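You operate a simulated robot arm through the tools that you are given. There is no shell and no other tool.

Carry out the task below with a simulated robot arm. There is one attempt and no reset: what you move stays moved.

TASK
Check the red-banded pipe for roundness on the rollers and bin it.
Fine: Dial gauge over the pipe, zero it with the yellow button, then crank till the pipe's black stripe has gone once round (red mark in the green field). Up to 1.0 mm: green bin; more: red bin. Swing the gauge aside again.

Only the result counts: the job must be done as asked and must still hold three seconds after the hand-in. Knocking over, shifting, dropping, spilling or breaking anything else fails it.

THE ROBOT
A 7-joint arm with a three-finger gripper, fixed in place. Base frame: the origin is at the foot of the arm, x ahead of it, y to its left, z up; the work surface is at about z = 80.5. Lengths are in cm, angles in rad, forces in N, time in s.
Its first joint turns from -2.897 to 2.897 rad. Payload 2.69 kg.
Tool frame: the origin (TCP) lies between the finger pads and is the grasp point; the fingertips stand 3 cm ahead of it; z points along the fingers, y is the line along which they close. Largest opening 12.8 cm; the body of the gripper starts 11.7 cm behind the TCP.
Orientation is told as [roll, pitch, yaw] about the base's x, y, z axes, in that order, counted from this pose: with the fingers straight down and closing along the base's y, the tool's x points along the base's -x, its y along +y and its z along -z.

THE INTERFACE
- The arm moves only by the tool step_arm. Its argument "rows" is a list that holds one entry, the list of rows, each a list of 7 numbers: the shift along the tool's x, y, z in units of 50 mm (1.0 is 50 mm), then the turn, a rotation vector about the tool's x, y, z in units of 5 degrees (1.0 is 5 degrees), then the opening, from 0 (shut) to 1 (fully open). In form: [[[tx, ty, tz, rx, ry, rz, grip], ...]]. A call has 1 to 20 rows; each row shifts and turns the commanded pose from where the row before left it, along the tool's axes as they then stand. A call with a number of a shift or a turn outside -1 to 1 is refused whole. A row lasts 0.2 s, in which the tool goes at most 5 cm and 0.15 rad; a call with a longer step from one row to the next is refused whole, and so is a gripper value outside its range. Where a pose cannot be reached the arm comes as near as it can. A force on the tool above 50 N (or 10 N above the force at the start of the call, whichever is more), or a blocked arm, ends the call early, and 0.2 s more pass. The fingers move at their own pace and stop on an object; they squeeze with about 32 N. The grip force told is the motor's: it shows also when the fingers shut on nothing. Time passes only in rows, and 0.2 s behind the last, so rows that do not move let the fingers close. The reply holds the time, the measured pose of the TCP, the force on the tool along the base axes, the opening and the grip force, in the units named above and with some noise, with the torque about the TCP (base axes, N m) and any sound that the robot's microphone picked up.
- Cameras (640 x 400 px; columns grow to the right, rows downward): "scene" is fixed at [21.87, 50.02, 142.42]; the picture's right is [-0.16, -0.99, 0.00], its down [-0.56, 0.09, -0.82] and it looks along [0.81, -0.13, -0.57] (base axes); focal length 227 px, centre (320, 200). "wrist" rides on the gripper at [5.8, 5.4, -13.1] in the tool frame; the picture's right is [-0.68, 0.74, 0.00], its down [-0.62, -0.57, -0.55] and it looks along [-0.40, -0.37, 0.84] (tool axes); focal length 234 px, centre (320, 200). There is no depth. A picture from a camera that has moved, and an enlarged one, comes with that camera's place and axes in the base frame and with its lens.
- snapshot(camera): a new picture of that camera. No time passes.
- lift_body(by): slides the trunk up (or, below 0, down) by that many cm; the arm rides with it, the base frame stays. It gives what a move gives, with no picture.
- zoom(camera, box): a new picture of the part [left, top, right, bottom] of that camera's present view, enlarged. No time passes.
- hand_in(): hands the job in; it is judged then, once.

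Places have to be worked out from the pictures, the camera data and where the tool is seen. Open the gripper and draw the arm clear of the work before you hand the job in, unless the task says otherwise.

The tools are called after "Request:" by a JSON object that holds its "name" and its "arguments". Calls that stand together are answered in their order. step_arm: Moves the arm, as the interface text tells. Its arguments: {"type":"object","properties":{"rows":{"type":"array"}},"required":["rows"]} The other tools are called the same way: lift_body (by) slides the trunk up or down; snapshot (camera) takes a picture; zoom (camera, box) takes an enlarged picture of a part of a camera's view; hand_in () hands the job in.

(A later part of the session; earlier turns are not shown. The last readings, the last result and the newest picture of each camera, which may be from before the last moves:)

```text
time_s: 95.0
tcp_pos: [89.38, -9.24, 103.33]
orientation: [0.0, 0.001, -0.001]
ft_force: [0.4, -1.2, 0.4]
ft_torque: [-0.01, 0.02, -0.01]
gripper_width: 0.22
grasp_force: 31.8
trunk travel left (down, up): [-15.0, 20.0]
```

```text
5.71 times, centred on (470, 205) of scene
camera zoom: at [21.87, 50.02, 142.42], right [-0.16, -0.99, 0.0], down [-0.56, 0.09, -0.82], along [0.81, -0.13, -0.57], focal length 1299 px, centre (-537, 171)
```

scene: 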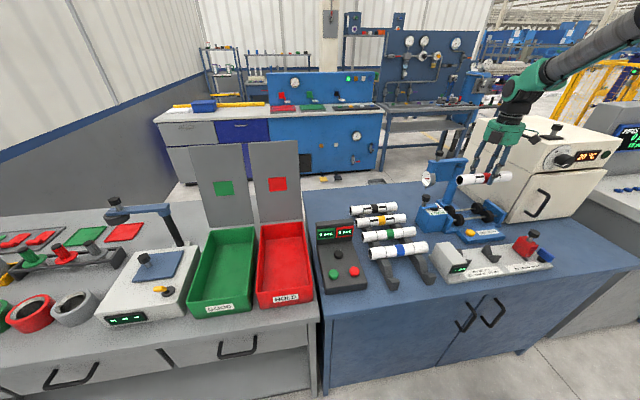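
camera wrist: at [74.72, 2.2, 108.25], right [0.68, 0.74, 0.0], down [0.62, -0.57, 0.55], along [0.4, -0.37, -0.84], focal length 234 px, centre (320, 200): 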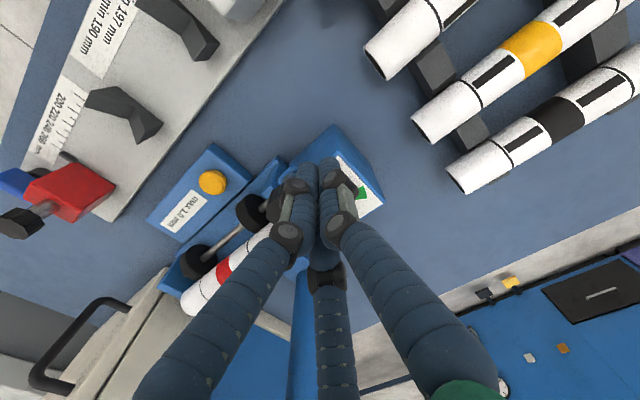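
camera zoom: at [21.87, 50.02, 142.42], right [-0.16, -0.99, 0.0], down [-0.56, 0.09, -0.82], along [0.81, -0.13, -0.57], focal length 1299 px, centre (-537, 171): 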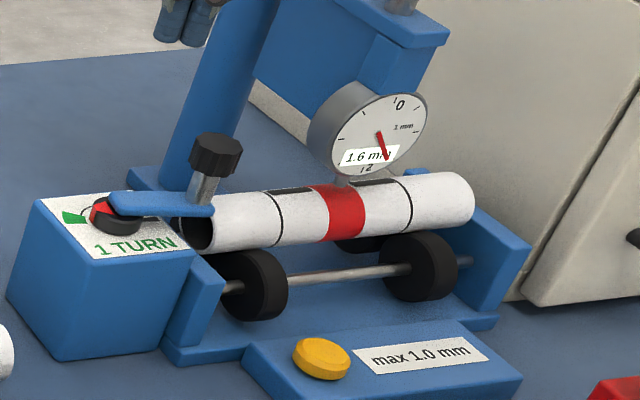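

The red mark is in the green field and the gauge shows 1.6 mm, above the 1.0 mm limit, so the pipe goes to the red bin. Now I cross above the gauge bar to its -y side to push it back aside.

Request:
{"name": "step_arm", "arguments": {"rows": [[[0, 0, -0.6, 0, 0, 0, 0], [0, 0, -0.6, 0, 0, 0, 0], [0, 0, -0.56, 0, 0, 0, 0], [0, -0.712, 0, 0, 0, 0, 0], [0, -0.712, 0, 0, 0, 0, 0], [0, -0.712, 0, 0, 0, 0, 0], [0, -0.712, 0, 0, 0, 0, 0], [0, -0.712, 0, 0, 0, 0, 0], [0, 0, 0, 0, 0, 0, 0]]]}}

Request:
{"name": "snapshot", "arguments": {"camera": "wrist"}}

Request:
{"name": "zoom", "arguments": {"camera": "scene", "box": [420, 120, 540, 220]}}

```text
time_s: 97.0
tcp_pos: [89.49, -27.11, 112.1]
orientation: [0.0, 0.001, 0.0]
ft_force: [-0.8, -1.4, -0.3]
ft_torque: [0.03, 0.0, 0.02]
gripper_width: 0.2
grasp_force: 31.5
trunk travel left (down, up): [-15.0, 20.0]
```

```text
taken
camera wrist: at [83.76, -21.91, 125.3], right [0.68, 0.74, 0.0], down [0.62, -0.57, 0.55], along [0.4, -0.37, -0.84], focal length 234 px, centre (320, 200)
```

wrist: 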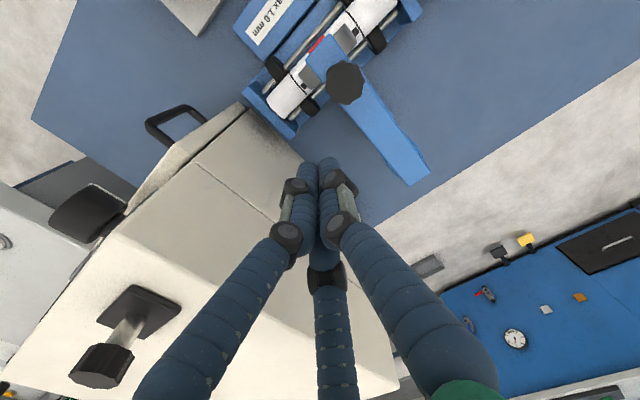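

```text
4.00 times, centred on (480, 170) of scene
camera zoom: at [21.87, 50.02, 142.42], right [-0.16, -0.99, 0.0], down [-0.56, 0.09, -0.82], along [0.81, -0.13, -0.57], focal length 909 px, centre (-320, 320)
```

zoom: 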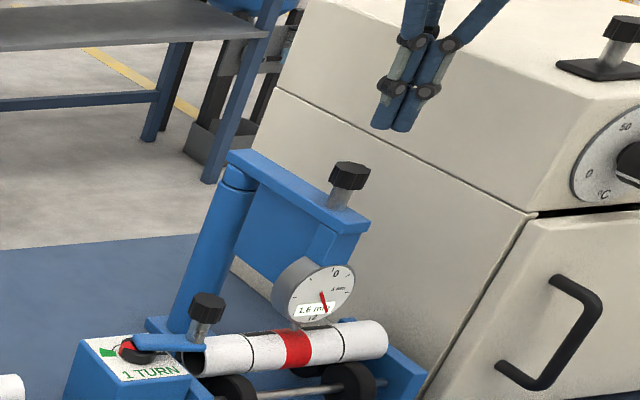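

The fingers are on the -y side of the bar with about 2 cm gap. I lower beside it and push it back, first half of the arc.

Request:
{"name": "step_arm", "arguments": {"rows": [[[0, 0, 0.5, 0, 0, 0, 0], [0, 0, 0.5, 0, 0, 0, 0], [0, 0, 0.5, 0, 0, 0, 0], [0, 0, 0.28, 0, 0, 0, 0], [0, 0.15, 0, 0, 0, 0, 0], [0, 0.15, 0, 0, 0, 0, 0], [0, 0.16, 0, 0, 0, 0, 0], [0.04, 0.144, 0, 0, 0, 0, 0], [0.04, 0.144, 0, 0, 0, 0, 0], [0.015, 0.148, 0, 0, 0, 0, 0], [0.015, 0.148, 0, 0, 0, 0, 0], [-0.012, 0.148, 0, 0, 0, 0, 0], [-0.012, 0.148, 0, 0, 0, 0, 0]]]}}

Request:
{"name": "zoom", "arguments": {"camera": "scene", "box": [420, 130, 540, 230]}}

Request:
{"name": "snapshot", "arguments": {"camera": "wrist"}}

```text
time_s: 99.8
tcp_pos: [88.99, -20.35, 103.21]
orientation: [0.0, -0.001, 0.0]
ft_force: [0.4, -0.1, 1.2]
ft_torque: [-0.03, -0.03, -0.02]
gripper_width: 0.19
grasp_force: 31.3
trunk travel left (down, up): [-15.0, 20.0]
```

```text
4.00 times, centred on (480, 180) of scene
camera zoom: at [21.87, 50.02, 142.42], right [-0.16, -0.99, 0.0], down [-0.56, 0.09, -0.82], along [0.81, -0.13, -0.57], focal length 909 px, centre (-320, 280)
```

zoom: 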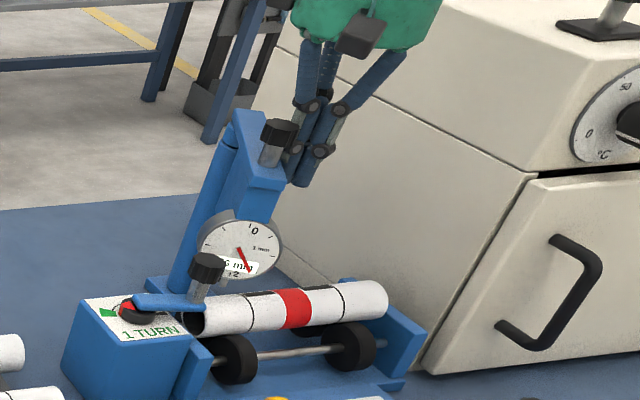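

```text
taken
camera wrist: at [83.2, -15.08, 116.38], right [0.68, 0.74, 0.0], down [0.62, -0.57, 0.55], along [0.4, -0.37, -0.84], focal length 234 px, centre (320, 200)
```

wrist: 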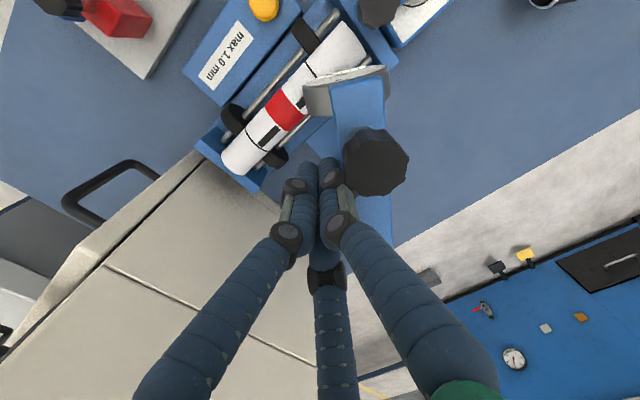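

The bar follows back with no resistance. I continue the arc.

Request:
{"name": "step_arm", "arguments": {"rows": [[[-0.037, 0.144, 0, 0, 0, 0, 0], [-0.037, 0.144, 0, 0, 0, 0, 0], [-0.062, 0.136, 0, 0, 0, 0, 0], [-0.062, 0.136, 0, 0, 0, 0, 0], [-0.084, 0.123, 0, 0, 0, 0, 0], [-0.084, 0.123, 0, 0, 0, 0, 0], [-0.104, 0.106, 0, 0, 0, 0, 0], [-0.104, 0.106, 0, 0, 0, 0, 0]]]}}

Request:
{"name": "zoom", "arguments": {"camera": "scene", "box": [400, 130, 520, 230]}}

Request:
{"name": "step_arm", "arguments": {"rows": [[[-0.122, 0.087, 0, 0, 0, 0, 0], [-0.122, 0.087, 0, 0, 0, 0, 0], [-0.134, 0.064, 0, 0, 0, 0, 0], [-0.134, 0.064, 0, 0, 0, 0, 0]]]}}

Request:
{"name": "zoom", "arguments": {"camera": "scene", "box": [400, 130, 520, 230]}}

Request:
{"name": "snapshot", "arguments": {"camera": "wrist"}}

```text
time_s: 101.6
tcp_pos: [91.82, -15.32, 103.42]
orientation: [0.001, -0.001, 0.002]
ft_force: [-0.5, 0.5, 0.3]
ft_torque: [0.01, 0.01, -0.02]
gripper_width: 0.22
grasp_force: 31.5
trunk travel left (down, up): [-15.0, 20.0]
```

```text
4.00 times, centred on (460, 180) of scene
camera zoom: at [21.87, 50.02, 142.42], right [-0.16, -0.99, 0.0], down [-0.56, 0.09, -0.82], along [0.81, -0.13, -0.57], focal length 909 px, centre (-240, 280)
```

zoom: 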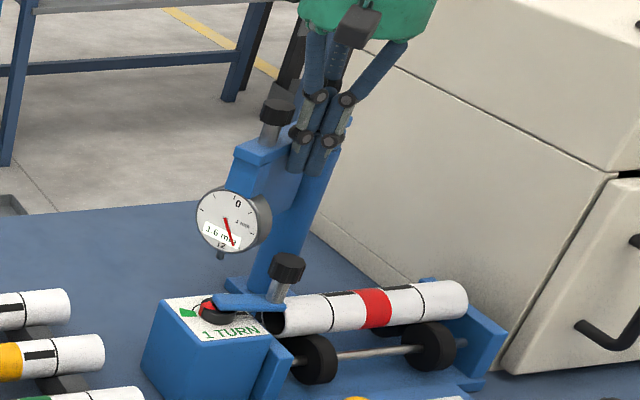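

```text
time_s: 102.6
tcp_pos: [94.62, -13.78, 103.27]
orientation: [0.0, 0.003, 0.0]
ft_force: [0.5, -0.3, 1.3]
ft_torque: [0.0, 0.01, 0.02]
gripper_width: 0.21
grasp_force: 31.8
trunk travel left (down, up): [-15.0, 20.0]
```

```text
4.00 times, centred on (460, 180) of scene
camera zoom: at [21.87, 50.02, 142.42], right [-0.16, -0.99, 0.0], down [-0.56, 0.09, -0.82], along [0.81, -0.13, -0.57], focal length 909 px, centre (-240, 280)
```

zoom: 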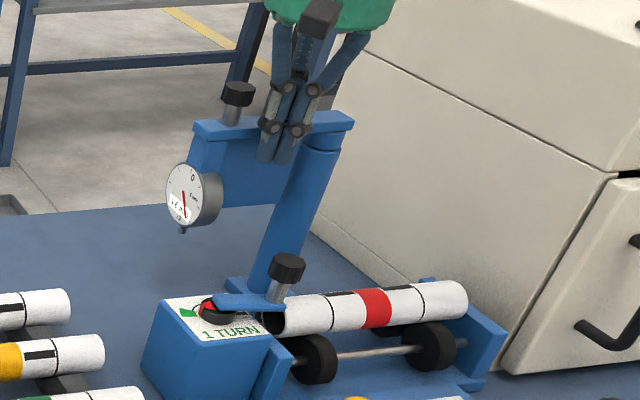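

```text
taken
camera wrist: at [88.72, -8.5, 116.39], right [0.68, 0.74, 0.0], down [0.62, -0.57, 0.55], along [0.4, -0.37, -0.84], focal length 234 px, centre (320, 200)
```

wrist: 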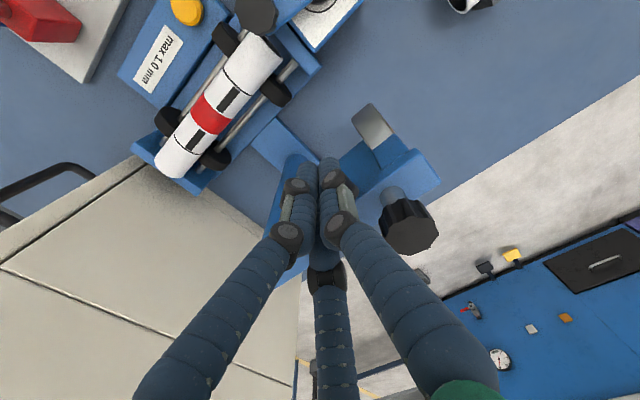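

The gauge is back where it started (knob at the same pixel as in the beginning). I lift off, move above the pipe, and turn the hand 90° again for grasping.

Request:
{"name": "step_arm", "arguments": {"rows": [[[0.06, -0.06, 0, 0, 0, 0, 0], [0, 0, -0.6, 0, 0, 0, 0], [0, 0, -0.6, 0, 0, 0, 0], [0, 0, -0.6, 0, 0, 0, 0], [0.41, -0.4, 0, 0, 0, 0, 0], [0.41, -0.4, 0, 0, 0, 0, 0], [0.41, -0.4, 0, 0, 0, 0, 0], [0.41, -0.4, 0, 0, 0, 0, 0], [0, 0, 0, 0, 0, 0, 0]]]}}

Request:
{"name": "step_arm", "arguments": {"rows": [[[0, 0, 0, 0, 0, -1, 0.58], [0, 0, 0, 0, 0, -1, 0.58], [0, 0, 0, 0, 0, -1, 0.58], [0, 0, 0, 0, 0, -1, 0.58], [0, 0, 0, 0, 0, -1, 0.58], [0, 0, 0, 0, 0, -1, 0.58], [0, 0, 0, 0, 0, -1, 0.58], [0, 0, 0, 0, 0, -1, 0.58], [0, 0, 0, 0, 0, -1, 0.58], [0, 0, 0, 0, 0, -1, 0.58], [0, 0, 0, 0, 0, -1, 0.58], [0, 0, 0, 0, 0, -1, 0.58], [0, 0, 0, 0, 0, -1, 0.58], [0, 0, 0, 0, 0, -1, 0.58], [0, 0, 0, 0, 0, -1, 0.58], [0, 0, 0, 0, 0, -1, 0.58], [0, 0, 0, 0, 0, -1, 0.58], [0, 0, 0, 0, 0, -1, 0.58], [0, 0, 0, 0, 0, 0, 0.58]]]}}

Request:
{"name": "snapshot", "arguments": {"camera": "wrist"}}

Request:
{"name": "zoom", "arguments": {"camera": "wrist", "box": [220, 40, 420, 220]}}

Request:
{"name": "zoom", "arguments": {"camera": "scene", "box": [400, 150, 520, 240]}}

```text
time_s: 104.6
tcp_pos: [86.01, -22.04, 112.25]
orientation: [0.0, 0.0, 0.0]
ft_force: [-1.2, 0.0, 0.7]
ft_torque: [0.02, -0.03, 0.0]
gripper_width: 0.21
grasp_force: 31.1
trunk travel left (down, up): [-15.0, 20.0]
```

```text
time_s: 108.6
tcp_pos: [85.91, -22.07, 112.21]
orientation: [0.0, -0.001, 1.57]
ft_force: [-0.8, 0.7, 0.4]
ft_torque: [0.0, 0.01, -0.02]
gripper_width: 7.42
grasp_force: 0.1
trunk travel left (down, up): [-15.0, 20.0]
```

```text
taken
camera wrist: at [80.64, -28.03, 125.4], right [-0.74, 0.68, 0.0], down [0.57, 0.62, 0.55], along [0.37, 0.4, -0.84], focal length 234 px, centre (320, 200)
```

wrist: 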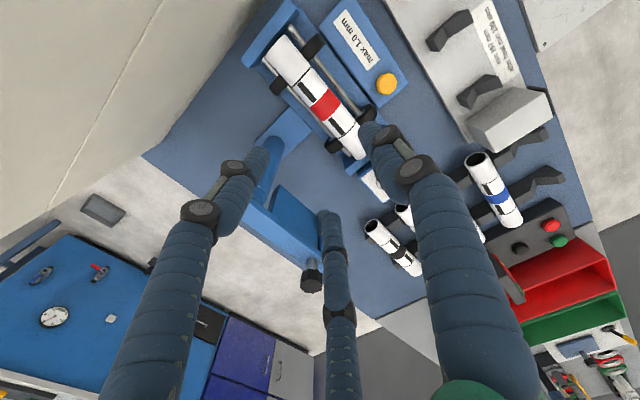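

```text
2.22 times, centred on (320, 130) of wrist
camera zoom: at [80.64, -28.03, 125.4], right [-0.74, 0.68, 0.0], down [0.57, 0.62, 0.55], along [0.37, 0.4, -0.84], focal length 520 px, centre (320, 356)
```

zoom: 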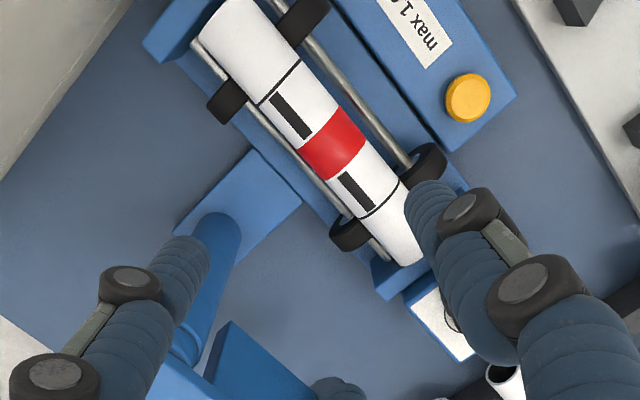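

```text
4.44 times, centred on (460, 195) of scene
camera zoom: at [21.87, 50.02, 142.42], right [-0.16, -0.99, 0.0], down [-0.56, 0.09, -0.82], along [0.81, -0.13, -0.57], focal length 1010 px, centre (-302, 222)
```

zoom: 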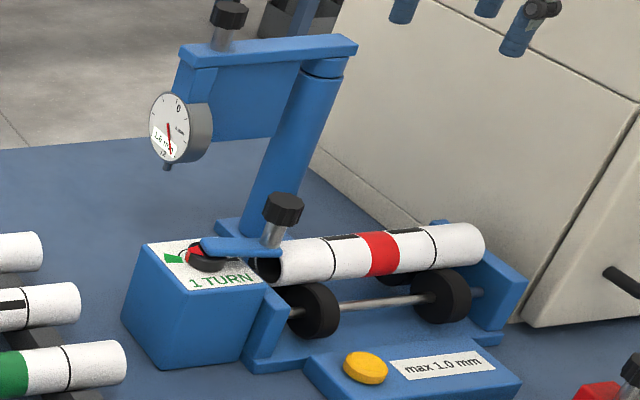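

Before lifting I need to know whether the crank arm or knob overhangs the pipe's +y end. I shift +10 cm in y to look down on that end.

Request:
{"name": "step_arm", "arguments": {"rows": [[[-0.5, 0, 0, 0, 0, 0, 0.58], [-0.5, 0, 0, 0, 0, 0, 0.58], [-0.5, 0, 0, 0, 0, 0, 0.58], [-0.5, 0, 0, 0, 0, 0, 0.58], [0, 0, 0, 0, 0, 0, 0.58]]]}}

Request:
{"name": "zoom", "arguments": {"camera": "wrist", "box": [280, 70, 380, 140]}}

Request:
{"name": "zoom", "arguments": {"camera": "wrist", "box": [220, 0, 420, 160]}}

```text
time_s: 109.8
tcp_pos: [86.03, -12.01, 112.18]
orientation: [-0.001, 0.0, 1.57]
ft_force: [-0.2, 0.5, 0.1]
ft_torque: [-0.03, 0.0, 0.03]
gripper_width: 7.4
grasp_force: 0.0
trunk travel left (down, up): [-15.0, 20.0]
```

```text
5.71 times, centred on (330, 105) of wrist
camera zoom: at [80.66, -17.92, 125.36], right [-0.74, 0.68, 0.0], down [0.57, 0.62, 0.55], along [0.37, 0.4, -0.84], focal length 1338 px, centre (263, 743)
```

zoom: 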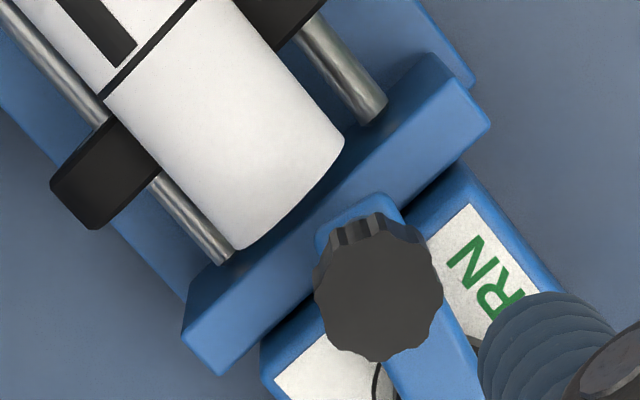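

```text
2.50 times, centred on (320, 80) of wrist
camera zoom: at [80.66, -17.92, 125.36], right [-0.74, 0.68, 0.0], down [0.57, 0.62, 0.55], along [0.37, 0.4, -0.84], focal length 585 px, centre (320, 500)
```

zoom: 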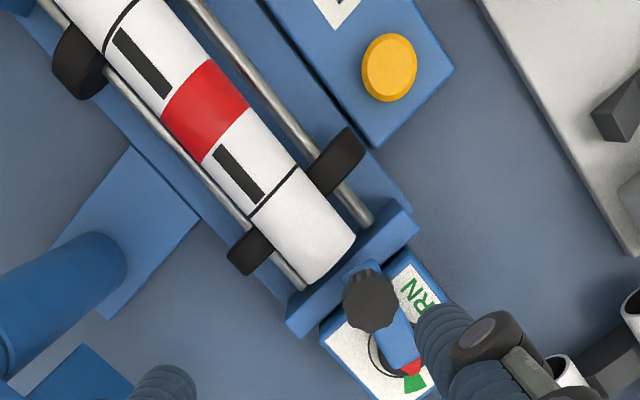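

Pipe's +y end is at y≈-12.2, with the crank knob's edge at about -11.9 – a narrow gap, so after gripping I'll ease the pipe 0.3 cm to -y before lifting. I go back over the pipe and descend to z≈94.

Request:
{"name": "step_arm", "arguments": {"rows": [[[0.51, 0, 0, 0, 0, 0, 0.58], [0.51, 0, 0, 0, 0, 0, 0.58], [0.51, 0, 0, 0, 0, 0, 0.58], [0.51, 0, 0, 0, 0, 0, 0.58], [0, 0, 0.6, 0, 0, 0, 0.58], [0, 0, 0.6, 0, 0, 0, 0.58], [0, 0, 0.6, 0, 0, 0, 0.58], [0, 0, 0.6, 0, 0, 0, 0.58], [0, 0, 0.6, 0, 0, 0, 0.58], [0, 0, 0.6, 0, 0, 0, 0.58], [0, 0, 0, 0, 0, 0, 0.58]]]}}

Request:
{"name": "zoom", "arguments": {"camera": "wrist", "box": [200, 40, 440, 220]}}

```text
time_s: 112.2
tcp_pos: [85.99, -22.23, 94.18]
orientation: [0.001, 0.0, 1.57]
ft_force: [0.2, 1.1, -0.2]
ft_torque: [-0.01, 0.03, 0.04]
gripper_width: 7.41
grasp_force: 0.1
trunk travel left (down, up): [-15.0, 20.0]
```

```text
2.22 times, centred on (320, 130) of wrist
camera zoom: at [80.7, -28.16, 107.37], right [-0.74, 0.68, 0.0], down [0.57, 0.62, 0.55], along [0.37, 0.4, -0.84], focal length 520 px, centre (320, 356)
```

zoom: 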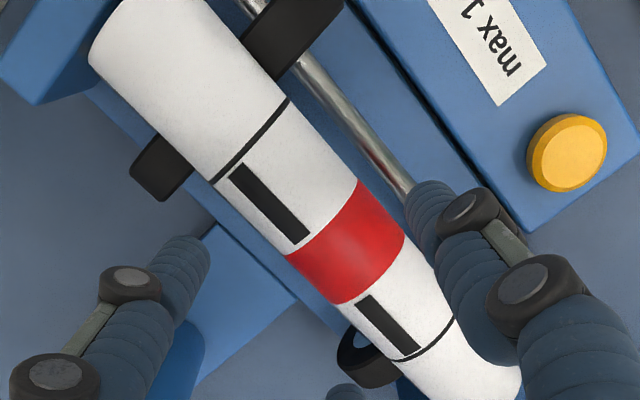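

Alignment looks as in the earlier grasp. I descend in two stages to z≈88.7.

Request:
{"name": "step_arm", "arguments": {"rows": [[[0, 0, 0.2, 0, 0, 0, 0.58], [0, 0, 0.2, 0, 0, 0, 0.58], [0, 0, 0.1, 0, 0, 0, 0.58], [0, 0, 0.1, 0, 0, 0, 0.58]]]}}

Request:
{"name": "step_arm", "arguments": {"rows": [[[0, 0, 0.1, 0, 0, 0, 0.58], [0, 0, 0.1, 0, 0, 0, 0.58], [0, 0, 0.1, 0, 0, 0, 0.58], [0, 0, 0.1, 0, 0, 0, 0.58], [0, 0, 0.08, 0, 0, 0, 0.58], [0, 0, 0, 0, 0, 0, 0.58]]]}}

```text
time_s: 113.2
tcp_pos: [85.94, -22.23, 91.18]
orientation: [0.001, 0.0, 1.57]
ft_force: [-0.6, -0.7, -1.3]
ft_torque: [0.0, -0.02, -0.02]
gripper_width: 7.41
grasp_force: 0.1
trunk travel left (down, up): [-15.0, 20.0]
```

```text
time_s: 114.6
tcp_pos: [85.91, -22.18, 88.89]
orientation: [0.001, 0.0, 1.572]
ft_force: [-0.5, -0.5, 0.0]
ft_torque: [-0.04, 0.0, 0.02]
gripper_width: 7.42
grasp_force: 0.0
trunk travel left (down, up): [-15.0, 20.0]
```

No contact; the fingers straddle the pipe. Closing gradually.

Request:
{"name": "step_arm", "arguments": {"rows": [[[0, 0, 0, 0, 0, 0, 0.54], [0, 0, 0, 0, 0, 0, 0.5], [0, 0, 0, 0, 0, 0, 0.48], [0, 0, 0, 0, 0, 0, 0.46], [0, 0, 0, 0, 0, 0, 0.44], [0, 0, 0, 0, 0, 0, 0.42], [0, 0, 0, 0, 0, 0, 0.3], [0, 0, 0, 0, 0, 0, 0], [0, 0, 0, 0, 0, 0, 0]]]}}

```text
time_s: 116.6
tcp_pos: [85.98, -22.22, 88.84]
orientation: [-0.001, 0.001, 1.569]
ft_force: [-4.1, -0.2, 1.7]
ft_torque: [0.05, 0.07, 0.02]
gripper_width: 5.54
grasp_force: 32.3
trunk travel left (down, up): [-15.0, 20.0]
```

Gripped. I lift 0.3 cm, ease 0.3 cm to -y, lift above the plates, then move 2 cm to -y away from the crank knob.

Request:
{"name": "step_arm", "arguments": {"rows": [[[0, 0, -0.06, 0, 0, 0, 0], [0.06, 0, 0, 0, 0, 0, 0], [0, 0, -0.15, 0, 0, 0, 0], [0, 0, -0.2, 0, 0, 0, 0], [0, 0, -0.15, 0, 0, 0, 0], [0.2, 0, 0, 0, 0, 0, 0], [0.2, 0, 0, 0, 0, 0, 0], [0, 0, 0, 0, 0, 0, 0]]]}}

Request:
{"name": "zoom", "arguments": {"camera": "scene", "box": [400, 140, 540, 240]}}

Request:
{"name": "snapshot", "arguments": {"camera": "wrist"}}

```text
time_s: 118.4
tcp_pos: [85.96, -24.7, 91.62]
orientation: [-0.002, -0.001, 1.569]
ft_force: [0.7, -0.2, -0.1]
ft_torque: [0.02, 0.01, 0.0]
gripper_width: 5.52
grasp_force: 31.7
trunk travel left (down, up): [-15.0, 20.0]
```

```text
4.00 times, centred on (470, 190) of scene
camera zoom: at [21.87, 50.02, 142.42], right [-0.16, -0.99, 0.0], down [-0.56, 0.09, -0.82], along [0.81, -0.13, -0.57], focal length 909 px, centre (-280, 240)
```

zoom: 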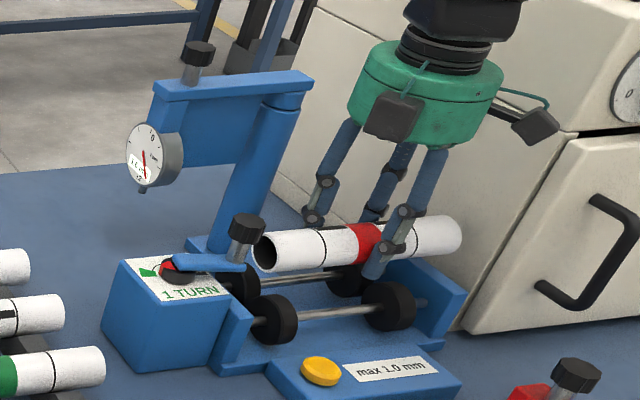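

```text
taken
camera wrist: at [80.64, -30.59, 104.8], right [-0.74, 0.68, 0.0], down [0.57, 0.62, 0.55], along [0.37, 0.4, -0.84], focal length 234 px, centre (320, 200)
```

wrist: 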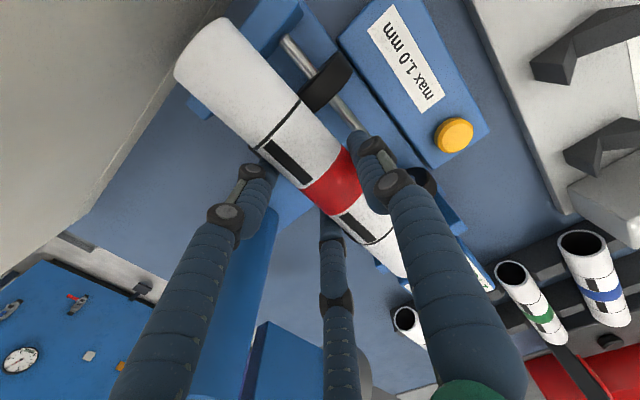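

The pipe is clear of the crank. I lift high and carry it back toward the middle of the table.

Request:
{"name": "step_arm", "arguments": {"rows": [[[0, 0, -0.4, 0, 0, 0, 0], [0, 0, -0.6, 0, 0, 0, 0], [0, 0, -0.7, 0, 0, 0, 0], [0, 0, -0.7, 0, 0, 0, 0], [0, 0, -0.7, 0, 0, 0, 0], [0, 0, -0.4, 0, 0, 0, 0], [-0.3, 0.25, 0, 0, 0, 0, 0], [-0.6, 0.45, 0, 0, 0, 0, 0], [-0.6, 0.45, 0, 0, 0, 0, 0], [-0.6, 0.45, 0, 0, 0, 0, 0], [-0.6, 0.45, 0, 0, 0, 0, 0], [-0.6, 0.45, 0, 0, 0, 0, 0], [-0.6, 0.45, 0, 0, 0, 0, 0], [-0.6, 0.45, 0, 0, 0, 0, 0], [-0.4, 0.2, 0, 0, 0, 0, 0], [0, 0, 0, 0, 0, 0, 0]]]}}

Request:
{"name": "step_arm", "arguments": {"rows": [[[0, 0, 0, 0, 0, 1, 0], [0, 0, 0, 0, 0, 1, 0], [0, 0, 0, 0, 0, 1, 0], [0, 0, 0, 0, 0, 1, 0], [0, 0, 0, 0, 0, 1, 0], [0, 0, 0, 0, 0, 1, 0], [0, 0, 0, 0, 0, 1, 0], [0, 0, 0, 0, 0, 1, 0], [0, 0, 0, 0, 0, 1, 0], [0, 0, 0, 0, 0, 1, 0], [0, 0, 0, 0, 0, 1, 0], [0, 0, 0, 0, 0, 1, 0], [0, 0, 0, 0, 0, 1, 0], [0, 0, 0, 0, 0, 1, 0], [0, 0, 0, 0, 0, 1, 0], [0, 0, 0, 0, 0, 1, 0], [0, 0, 0, 0, 0, 1, 0], [0, 0, 0, 0, 0, 1, 0], [0, 0, 0, 0, 0, 0, 0]]]}}

Request:
{"name": "snapshot", "arguments": {"camera": "scene"}}

Request:
{"name": "snapshot", "arguments": {"camera": "wrist"}}

```text
time_s: 121.8
tcp_pos: [67.85, -0.0, 109.19]
orientation: [-0.001, 0.0, 1.571]
ft_force: [-0.3, -0.4, -1.1]
ft_torque: [-0.05, -0.05, 0.01]
gripper_width: 5.53
grasp_force: 32.0
trunk travel left (down, up): [-15.0, 20.0]
```

```text
time_s: 125.8
tcp_pos: [68.11, -0.02, 109.2]
orientation: [0.0, 0.001, -0.002]
ft_force: [0.5, 0.6, -0.8]
ft_torque: [-0.01, 0.0, 0.0]
gripper_width: 5.52
grasp_force: 32.2
trunk travel left (down, up): [-15.0, 20.0]
```

```text
taken
```

scene: 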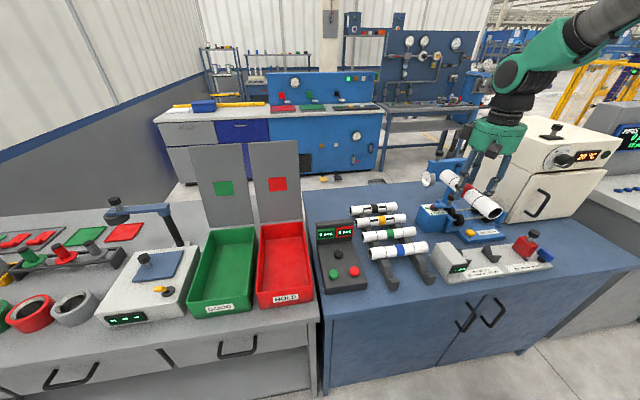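

```text
taken
camera wrist: at [62.2, 5.22, 122.33], right [0.68, 0.74, 0.0], down [0.61, -0.57, 0.55], along [0.4, -0.37, -0.84], focal length 234 px, centre (320, 200)
```

wrist: 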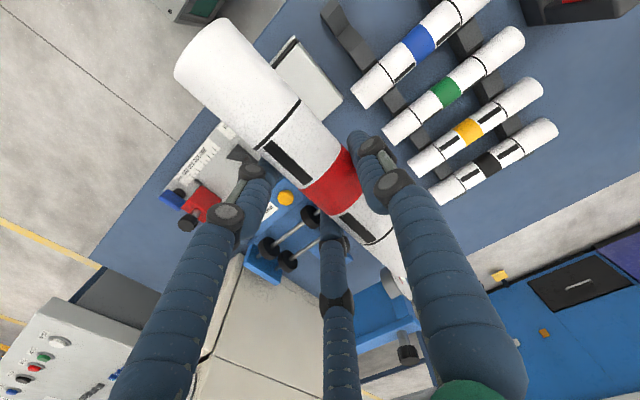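

The pipe now lies along x, matching the long side of the bin. I carry it over to the red bin at about (71, 53).

Request:
{"name": "step_arm", "arguments": {"rows": [[[-0.024, 0.45, 0, 0, 0, 0, 0], [-0.048, 0.85, 0, 0, 0, 0, 0], [-0.048, 0.85, 0, 0, 0, 0, 0], [-0.048, 0.85, 0, 0, 0, 0, 0], [-0.048, 0.85, 0, 0, 0, 0, 0], [-0.048, 0.85, 0, 0, 0, 0, 0], [-0.048, 0.85, 0, 0, 0, 0, 0], [-0.048, 0.85, 0, 0, 0, 0, 0], [-0.048, 0.85, 0, 0, 0, 0, 0], [-0.048, 0.85, 0, 0, 0, 0, 0], [-0.048, 0.85, 0, 0, 0, 0, 0], [-0.048, 0.85, 0, 0, 0, 0, 0], [-0.048, 0.8, 0, 0, 0, 0, 0], [0, 0, 0, 0, 0, 0, 0]]]}}

Request:
{"name": "snapshot", "arguments": {"camera": "scene"}}

Request:
{"name": "snapshot", "arguments": {"camera": "wrist"}}

```text
time_s: 128.8
tcp_pos: [71.03, 52.99, 109.14]
orientation: [0.0, -0.001, 0.001]
ft_force: [0.8, -0.1, -1.2]
ft_torque: [-0.11, -0.02, -0.03]
gripper_width: 5.49
grasp_force: 32.1
trunk travel left (down, up): [-15.0, 20.0]
```

```text
taken
```

scene: 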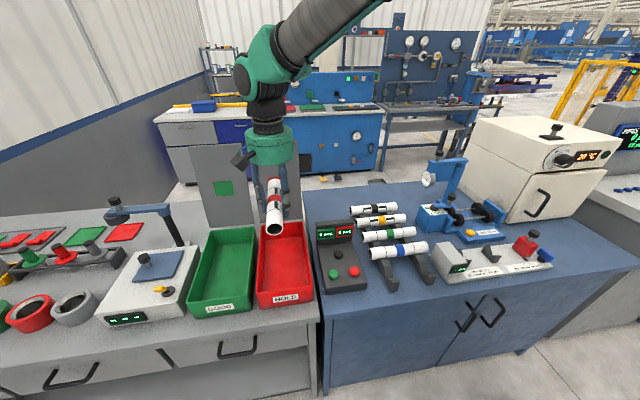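

```text
taken
camera wrist: at [65.17, 58.26, 122.25], right [0.68, 0.74, 0.0], down [0.62, -0.57, 0.55], along [0.4, -0.37, -0.84], focal length 234 px, centre (320, 200)
```

wrist: 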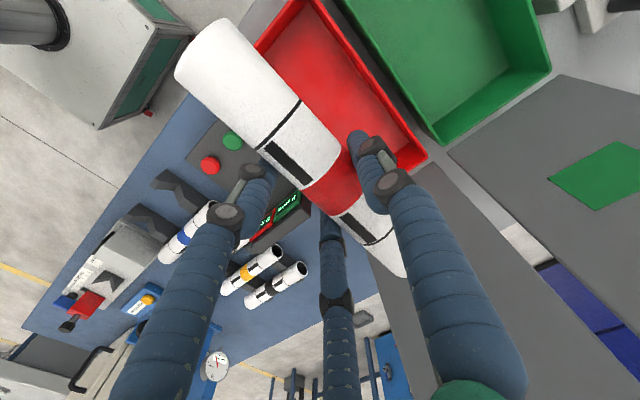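

The pipe hovers over the red bin. I zoom the scene to fix the bin's rim precisely.

Request:
{"name": "zoom", "arguments": {"camera": "scene", "box": [180, 160, 330, 320]}}

Request:
{"name": "zoom", "arguments": {"camera": "wrist", "box": [220, 0, 460, 200]}}

```text
2.50 times, centred on (255, 240) of scene
camera zoom: at [21.87, 50.02, 142.42], right [-0.16, -0.99, 0.0], down [-0.56, 0.09, -0.82], along [0.81, -0.13, -0.57], focal length 568 px, centre (482, 100)
```

zoom: 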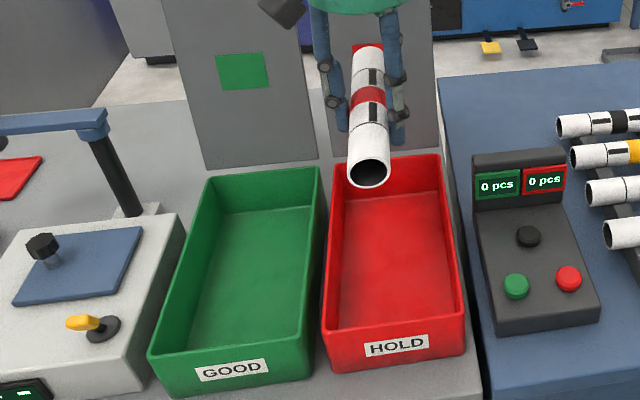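

```text
2.00 times, centred on (340, 100) of wrist
camera zoom: at [65.17, 58.26, 122.25], right [0.68, 0.74, 0.0], down [0.62, -0.57, 0.55], along [0.4, -0.37, -0.84], focal length 468 px, centre (280, 400)
```

zoom: 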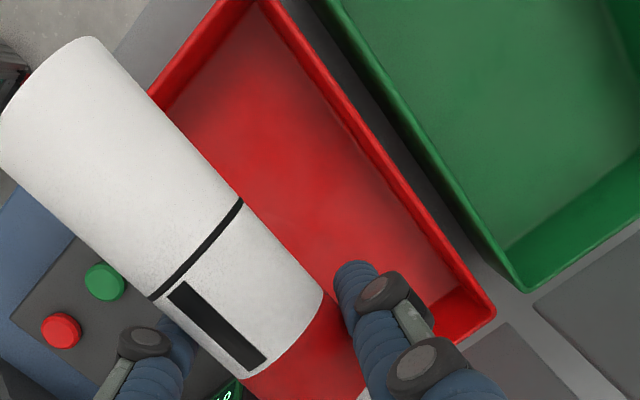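

The bin spans x≈58.7–86, y≈46–61, rim z≈88.5. I centre the pipe (x +1.2, y -0.4) and lower into the bin in steps.

Request:
{"name": "step_arm", "arguments": {"rows": [[[-0.24, -0.08, 0, 0, 0, 0, 0], [0, 0, 0.6, 0, 0, 0, 0], [0, 0, 0.7, 0, 0, 0, 0], [0, 0, 0.7, 0, 0, 0, 0], [0, 0, 0.7, 0, 0, 0, 0], [0, 0, 0.6, 0, 0, 0, 0], [0, 0, 0, 0, 0, 0, 0]]]}}

Request:
{"name": "zoom", "arguments": {"camera": "scene", "box": [180, 160, 330, 320]}}

Request:
{"name": "snapshot", "arguments": {"camera": "wrist"}}

```text
time_s: 130.4
tcp_pos: [72.35, 52.52, 92.6]
orientation: [0.0, 0.001, 0.001]
ft_force: [0.1, 0.4, -1.0]
ft_torque: [-0.04, 0.02, -0.01]
gripper_width: 5.54
grasp_force: 32.2
trunk travel left (down, up): [-15.0, 20.0]
```

```text
2.50 times, centred on (255, 240) of scene
camera zoom: at [21.87, 50.02, 142.42], right [-0.16, -0.99, 0.0], down [-0.56, 0.09, -0.82], along [0.81, -0.13, -0.57], focal length 568 px, centre (482, 100)
```

zoom: 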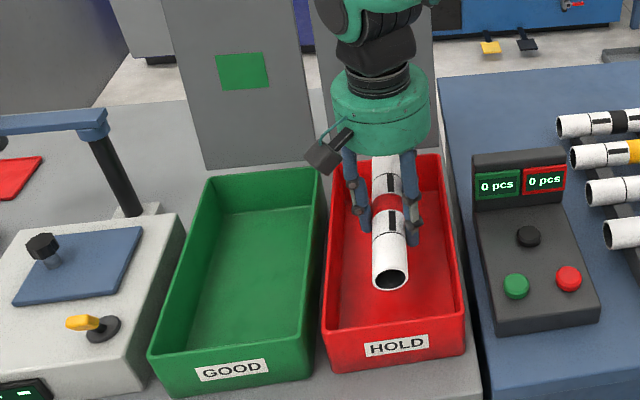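

```text
taken
camera wrist: at [66.46, 57.81, 105.73], right [0.68, 0.74, 0.0], down [0.62, -0.57, 0.55], along [0.4, -0.37, -0.84], focal length 234 px, centre (320, 200)
```

wrist: 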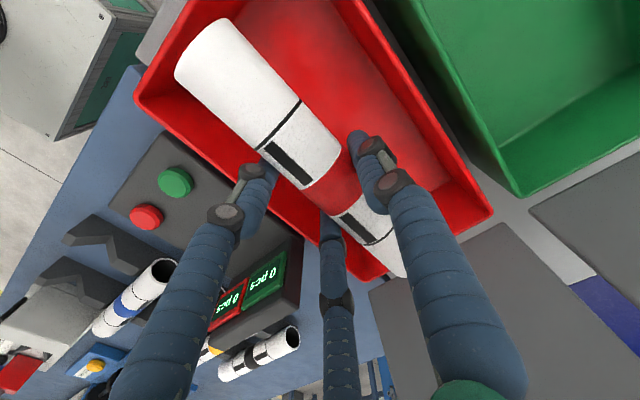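

The pipe is well inside the rim with finger clearance on both sides. Lowering further toward the floor.

Request:
{"name": "step_arm", "arguments": {"rows": [[[0, 0, 0.3, 0, 0, 0, 0], [0, 0, 0.3, 0, 0, 0, 0], [0, 0, 0.3, 0, 0, 0, 0], [0, 0, 0.2, 0, 0, 0, 0], [0, 0, 0.1, 0, 0, 0, 0]]]}}

Request:
{"name": "step_arm", "arguments": {"rows": [[[0, 0, 0.05, 0, 0, 0, 0], [0, 0, 0.05, 0, 0, 0, 0]]]}}

Request:
{"name": "step_arm", "arguments": {"rows": [[[0, 0, 0.05, 0, 0, 0, 0], [0, 0, 0.05, 0, 0, 0, 0]]]}}

```text
time_s: 131.6
tcp_pos: [72.26, 52.44, 86.72]
orientation: [-0.002, 0.0, 0.001]
ft_force: [0.4, 0.1, -1.7]
ft_torque: [0.01, 0.03, -0.04]
gripper_width: 5.53
grasp_force: 32.2
trunk travel left (down, up): [-15.0, 20.0]
```

```text
time_s: 132.2
tcp_pos: [72.31, 52.57, 86.07]
orientation: [-0.001, 0.0, 0.0]
ft_force: [-0.5, 0.0, -1.1]
ft_torque: [-0.01, -0.01, -0.01]
gripper_width: 5.52
grasp_force: 32.5
trunk travel left (down, up): [-15.0, 20.0]
```

```text
time_s: 132.8
tcp_pos: [72.22, 52.64, 85.64]
orientation: [-0.001, 0.001, 0.0]
ft_force: [0.2, 0.1, -0.8]
ft_torque: [0.01, -0.02, 0.03]
gripper_width: 5.55
grasp_force: 31.9
trunk travel left (down, up): [-15.0, 20.0]
```

Request:
{"name": "step_arm", "arguments": {"rows": [[[0, 0, 0.04, 0, 0, 0, 0], [0, 0, 0.04, 0, 0, 0, 0]]]}}

Request:
{"name": "step_arm", "arguments": {"rows": [[[0, 0, 0.03, 0, 0, 0, 0], [0, 0, 0.03, 0, 0, 0, 0]]]}}

Request:
{"name": "zoom", "arguments": {"camera": "scene", "box": [220, 200, 330, 320]}}

```text
time_s: 133.4
tcp_pos: [72.24, 52.51, 85.37]
orientation: [-0.001, -0.001, 0.0]
ft_force: [-0.4, -0.2, -0.8]
ft_torque: [-0.01, -0.02, -0.02]
gripper_width: 5.52
grasp_force: 31.9
trunk travel left (down, up): [-15.0, 20.0]
```

```text
time_s: 134.0
tcp_pos: [72.2, 52.48, 84.99]
orientation: [0.0, 0.0, -0.001]
ft_force: [-0.6, 0.7, -1.3]
ft_torque: [-0.03, 0.03, -0.03]
gripper_width: 5.55
grasp_force: 32.4
trunk travel left (down, up): [-15.0, 20.0]
```

```text
3.33 times, centred on (275, 260) of scene
camera zoom: at [21.87, 50.02, 142.42], right [-0.16, -0.99, 0.0], down [-0.56, 0.09, -0.82], along [0.81, -0.13, -0.57], focal length 758 px, centre (470, 0)
```

zoom: 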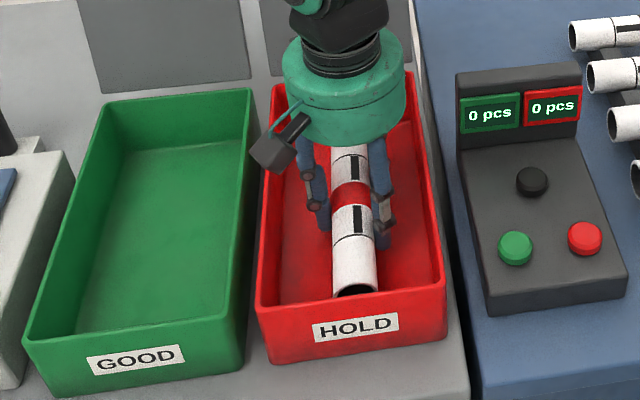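

No floor contact yet at z=85.0. I continue with small steps until the pipe touches.

Request:
{"name": "step_arm", "arguments": {"rows": [[[0, 0, 0.03, 0, 0, 0, 0], [0, 0, 0.03, 0, 0, 0, 0]]]}}

Request:
{"name": "step_arm", "arguments": {"rows": [[[0, 0, 0.03, 0, 0, 0, 0], [0, 0, 0.02, 0, 0, 0, 0]]]}}

```text
time_s: 134.6
tcp_pos: [72.29, 52.52, 84.66]
orientation: [-0.001, -0.001, 0.0]
ft_force: [-0.2, 0.5, -1.4]
ft_torque: [0.02, -0.01, 0.0]
gripper_width: 5.52
grasp_force: 32.2
trunk travel left (down, up): [-15.0, 20.0]
```

```text
time_s: 135.2
tcp_pos: [72.2, 52.55, 84.32]
orientation: [-0.002, 0.0, 0.0]
ft_force: [-0.4, 0.4, -1.1]
ft_torque: [-0.02, 0.0, 0.0]
gripper_width: 5.52
grasp_force: 31.3
trunk travel left (down, up): [-15.0, 20.0]
```

Request:
{"name": "step_arm", "arguments": {"rows": [[[0, 0, 0.02, 0, 0, 0, 0], [0, 0, 0.02, 0, 0, 0, 0]]]}}

Request:
{"name": "step_arm", "arguments": {"rows": [[[0, 0, 0.02, 0, 0, 0, 0], [0, 0, 0.02, 0, 0, 0, 0]]]}}

Request:
{"name": "snapshot", "arguments": {"camera": "wrist"}}

```text
time_s: 135.8
tcp_pos: [72.06, 52.55, 84.19]
orientation: [0.001, 0.001, 0.001]
ft_force: [-0.4, -0.3, -0.8]
ft_torque: [0.01, -0.02, 0.0]
gripper_width: 5.53
grasp_force: 32.0
trunk travel left (down, up): [-15.0, 20.0]
```

```text
time_s: 136.4
tcp_pos: [72.2, 52.53, 84.0]
orientation: [-0.001, 0.0, 0.0]
ft_force: [-0.4, -0.4, -0.4]
ft_torque: [-0.04, 0.0, 0.01]
gripper_width: 5.52
grasp_force: 31.5
trunk travel left (down, up): [-15.0, 20.0]
```

```text
taken
camera wrist: at [66.42, 57.82, 97.14], right [0.68, 0.74, 0.0], down [0.62, -0.57, 0.55], along [0.4, -0.37, -0.84], focal length 234 px, centre (320, 200)
```

wrist: 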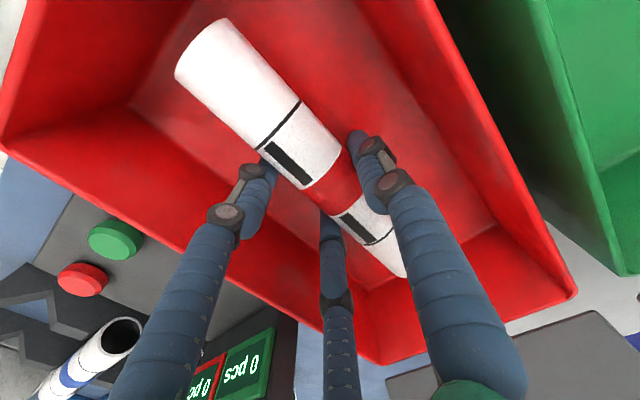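

Request:
{"name": "step_arm", "arguments": {"rows": [[[0, 0, 0.02, 0, 0, 0, 0], [0, 0, 0.02, 0, 0, 0, 0], [0, 0, 0.02, 0, 0, 0, 0]]]}}

Request:
{"name": "step_arm", "arguments": {"rows": [[[0, 0, 0.02, 0, 0, 0, 0], [0, 0, 0.02, 0, 0, 0, 0]]]}}

```text
time_s: 137.2
tcp_pos: [72.25, 52.57, 83.66]
orientation: [0.0, 0.0, -0.001]
ft_force: [-0.5, 0.2, -1.2]
ft_torque: [-0.04, -0.02, 0.0]
gripper_width: 5.53
grasp_force: 32.1
trunk travel left (down, up): [-15.0, 20.0]
```

```text
time_s: 137.8
tcp_pos: [72.17, 52.63, 83.55]
orientation: [-0.002, 0.0, 0.001]
ft_force: [0.4, 0.2, -1.1]
ft_torque: [0.0, -0.01, 0.0]
gripper_width: 5.53
grasp_force: 31.7
trunk travel left (down, up): [-15.0, 20.0]
```

Still free; the grey table may sit a bit lower. I keep lowering in small steps.

Request:
{"name": "step_arm", "arguments": {"rows": [[[0, 0, 0.03, 0, 0, 0, 0], [0, 0, 0.03, 0, 0, 0, 0]]]}}

Request:
{"name": "step_arm", "arguments": {"rows": [[[0, 0, 0.03, 0, 0, 0, 0], [0, 0, 0.03, 0, 0, 0, 0]]]}}

Request:
{"name": "zoom", "arguments": {"camera": "scene", "box": [240, 220, 320, 310]}}

```text
time_s: 138.4
tcp_pos: [72.23, 52.6, 83.36]
orientation: [0.001, -0.002, 0.001]
ft_force: [-5.0, -4.5, 19.6]
ft_torque: [-0.59, 0.92, 0.04]
gripper_width: 5.54
grasp_force: 32.2
trunk travel left (down, up): [-15.0, 20.0]
```

```text
time_s: 139.0
tcp_pos: [72.22, 52.51, 83.48]
orientation: [0.003, -0.004, 0.0]
ft_force: [-11.4, -5.7, 48.2]
ft_torque: [-1.2, 2.03, 0.0]
gripper_width: 5.55
grasp_force: 32.1
trunk travel left (down, up): [-15.0, 20.0]
```

```text
4.44 times, centred on (280, 265) of scene
camera zoom: at [21.87, 50.02, 142.42], right [-0.16, -0.99, 0.0], down [-0.56, 0.09, -0.82], along [0.81, -0.13, -0.57], focal length 1010 px, centre (498, -89)
```

zoom: 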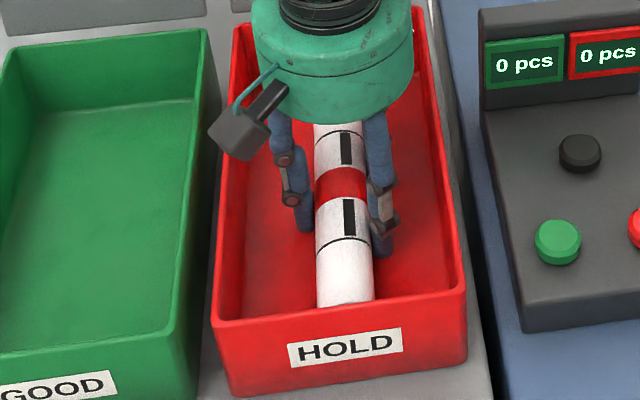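

A fingertip has reached the bin floor (contact at about z=80.4). I back up 0.3 cm to relieve the force and release the pipe gently.

Request:
{"name": "step_arm", "arguments": {"rows": [[[0, 0, -0.06, 0, 0, 0, 0], [0, 0, -0.04, 0, 0, 0, 0], [0, 0, 0, 0, 0, 0, 0]]]}}

Request:
{"name": "step_arm", "arguments": {"rows": [[[0, 0, 0, 0, 0, 0, 0.42], [0, 0, 0, 0, 0, 0, 0.44], [0, 0, 0, 0, 0, 0, 0.46], [0, 0, 0, 0, 0, 0, 0.48], [0, 0, 0, 0, 0, 0, 0.51], [0, 0, 0, 0, 0, 0, 0.54], [0, 0, 0, 0, 0, 0, 0.58], [0, 0, 0, 0, 0, 0, 0.6], [0, 0, 0, 0, 0, 0, 0.6]]]}}

Request:
{"name": "zoom", "arguments": {"camera": "scene", "box": [240, 220, 320, 310]}}

Request:
{"name": "snapshot", "arguments": {"camera": "wrist"}}

```text
time_s: 139.8
tcp_pos: [72.08, 52.35, 83.45]
orientation: [0.001, -0.002, 0.0]
ft_force: [7.8, 5.2, 22.3]
ft_torque: [-0.38, 0.64, -0.07]
gripper_width: 5.54
grasp_force: 32.3
trunk travel left (down, up): [-15.0, 20.0]
```

```text
time_s: 141.8
tcp_pos: [72.15, 52.46, 83.2]
orientation: [-0.001, 0.002, 0.0]
ft_force: [0.0, 0.1, 0.1]
ft_torque: [-0.02, 0.0, 0.0]
gripper_width: 7.71
grasp_force: 0.0
trunk travel left (down, up): [-15.0, 20.0]
```

```text
4.44 times, centred on (280, 265) of scene
camera zoom: at [21.87, 50.02, 142.42], right [-0.16, -0.99, 0.0], down [-0.56, 0.09, -0.82], along [0.81, -0.13, -0.57], focal length 1010 px, centre (498, -89)
```

zoom: 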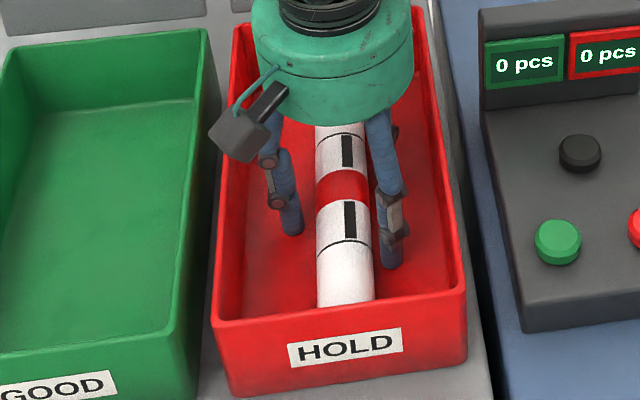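

```text
taken
camera wrist: at [66.32, 57.76, 96.48], right [0.68, 0.74, 0.0], down [0.62, -0.57, 0.55], along [0.4, -0.37, -0.84], focal length 234 px, centre (320, 200)
```

wrist: 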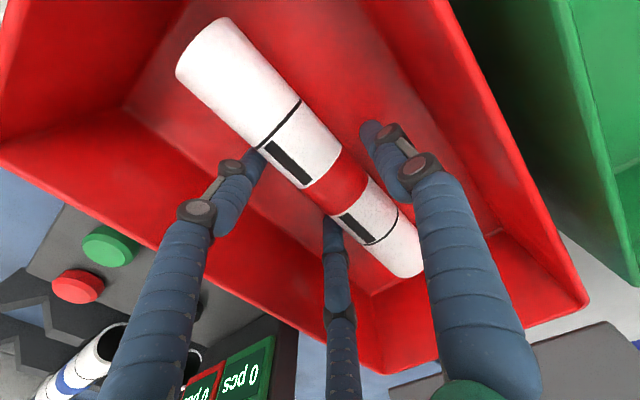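

The pipe lies free on the bin floor. I shift slightly to centre the clearances and rise straight up out of the bin.

Request:
{"name": "step_arm", "arguments": {"rows": [[[0, -0.05, 0, 0, 0, 0, 0.6], [0, 0, -0.1, 0, 0, 0, 0.6], [0, 0, -0.2, 0, 0, 0, 0.6], [0, 0, -0.3, 0, 0, 0, 0.6], [0, 0, -0.5, 0, 0, 0, 0.6], [0, 0, -0.8, 0, 0, 0, 0.6], [0, 0, -0.8, 0, 0, 0, 0.6], [0, 0, -0.8, 0, 0, 0, 0.6], [0, 0, -0.8, 0, 0, 0, 0.6], [0, 0, -0.8, 0, 0, 0, 0.6], [0, 0, 0, 0, 0, 0, 0.6]]]}}

Request:
{"name": "snapshot", "arguments": {"camera": "scene"}}

Request:
{"name": "zoom", "arguments": {"camera": "scene", "box": [220, 210, 330, 320]}}

```text
time_s: 144.2
tcp_pos: [72.17, 52.22, 108.99]
orientation: [0.0, 0.0, 0.0]
ft_force: [-0.1, -0.1, -0.1]
ft_torque: [0.03, -0.03, 0.02]
gripper_width: 7.69
grasp_force: 0.2
trunk travel left (down, up): [-15.0, 20.0]
```

```text
taken
```

scene: 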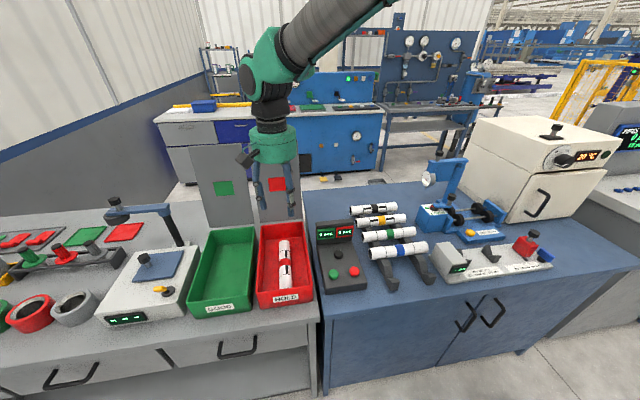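

```text
3.64 times, centred on (275, 265) of scene
camera zoom: at [21.87, 50.02, 142.42], right [-0.16, -0.99, 0.0], down [-0.56, 0.09, -0.82], along [0.81, -0.13, -0.57], focal length 827 px, centre (484, -36)
```

zoom: 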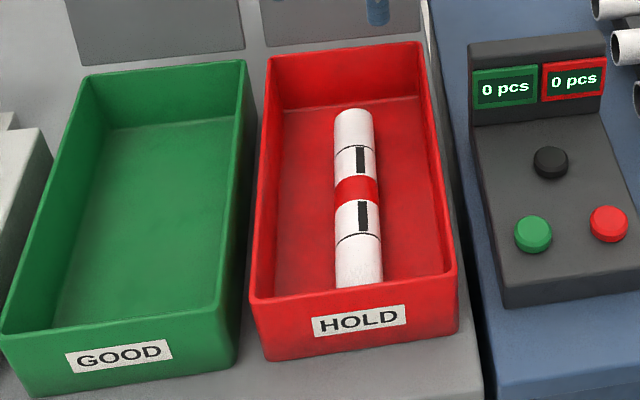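

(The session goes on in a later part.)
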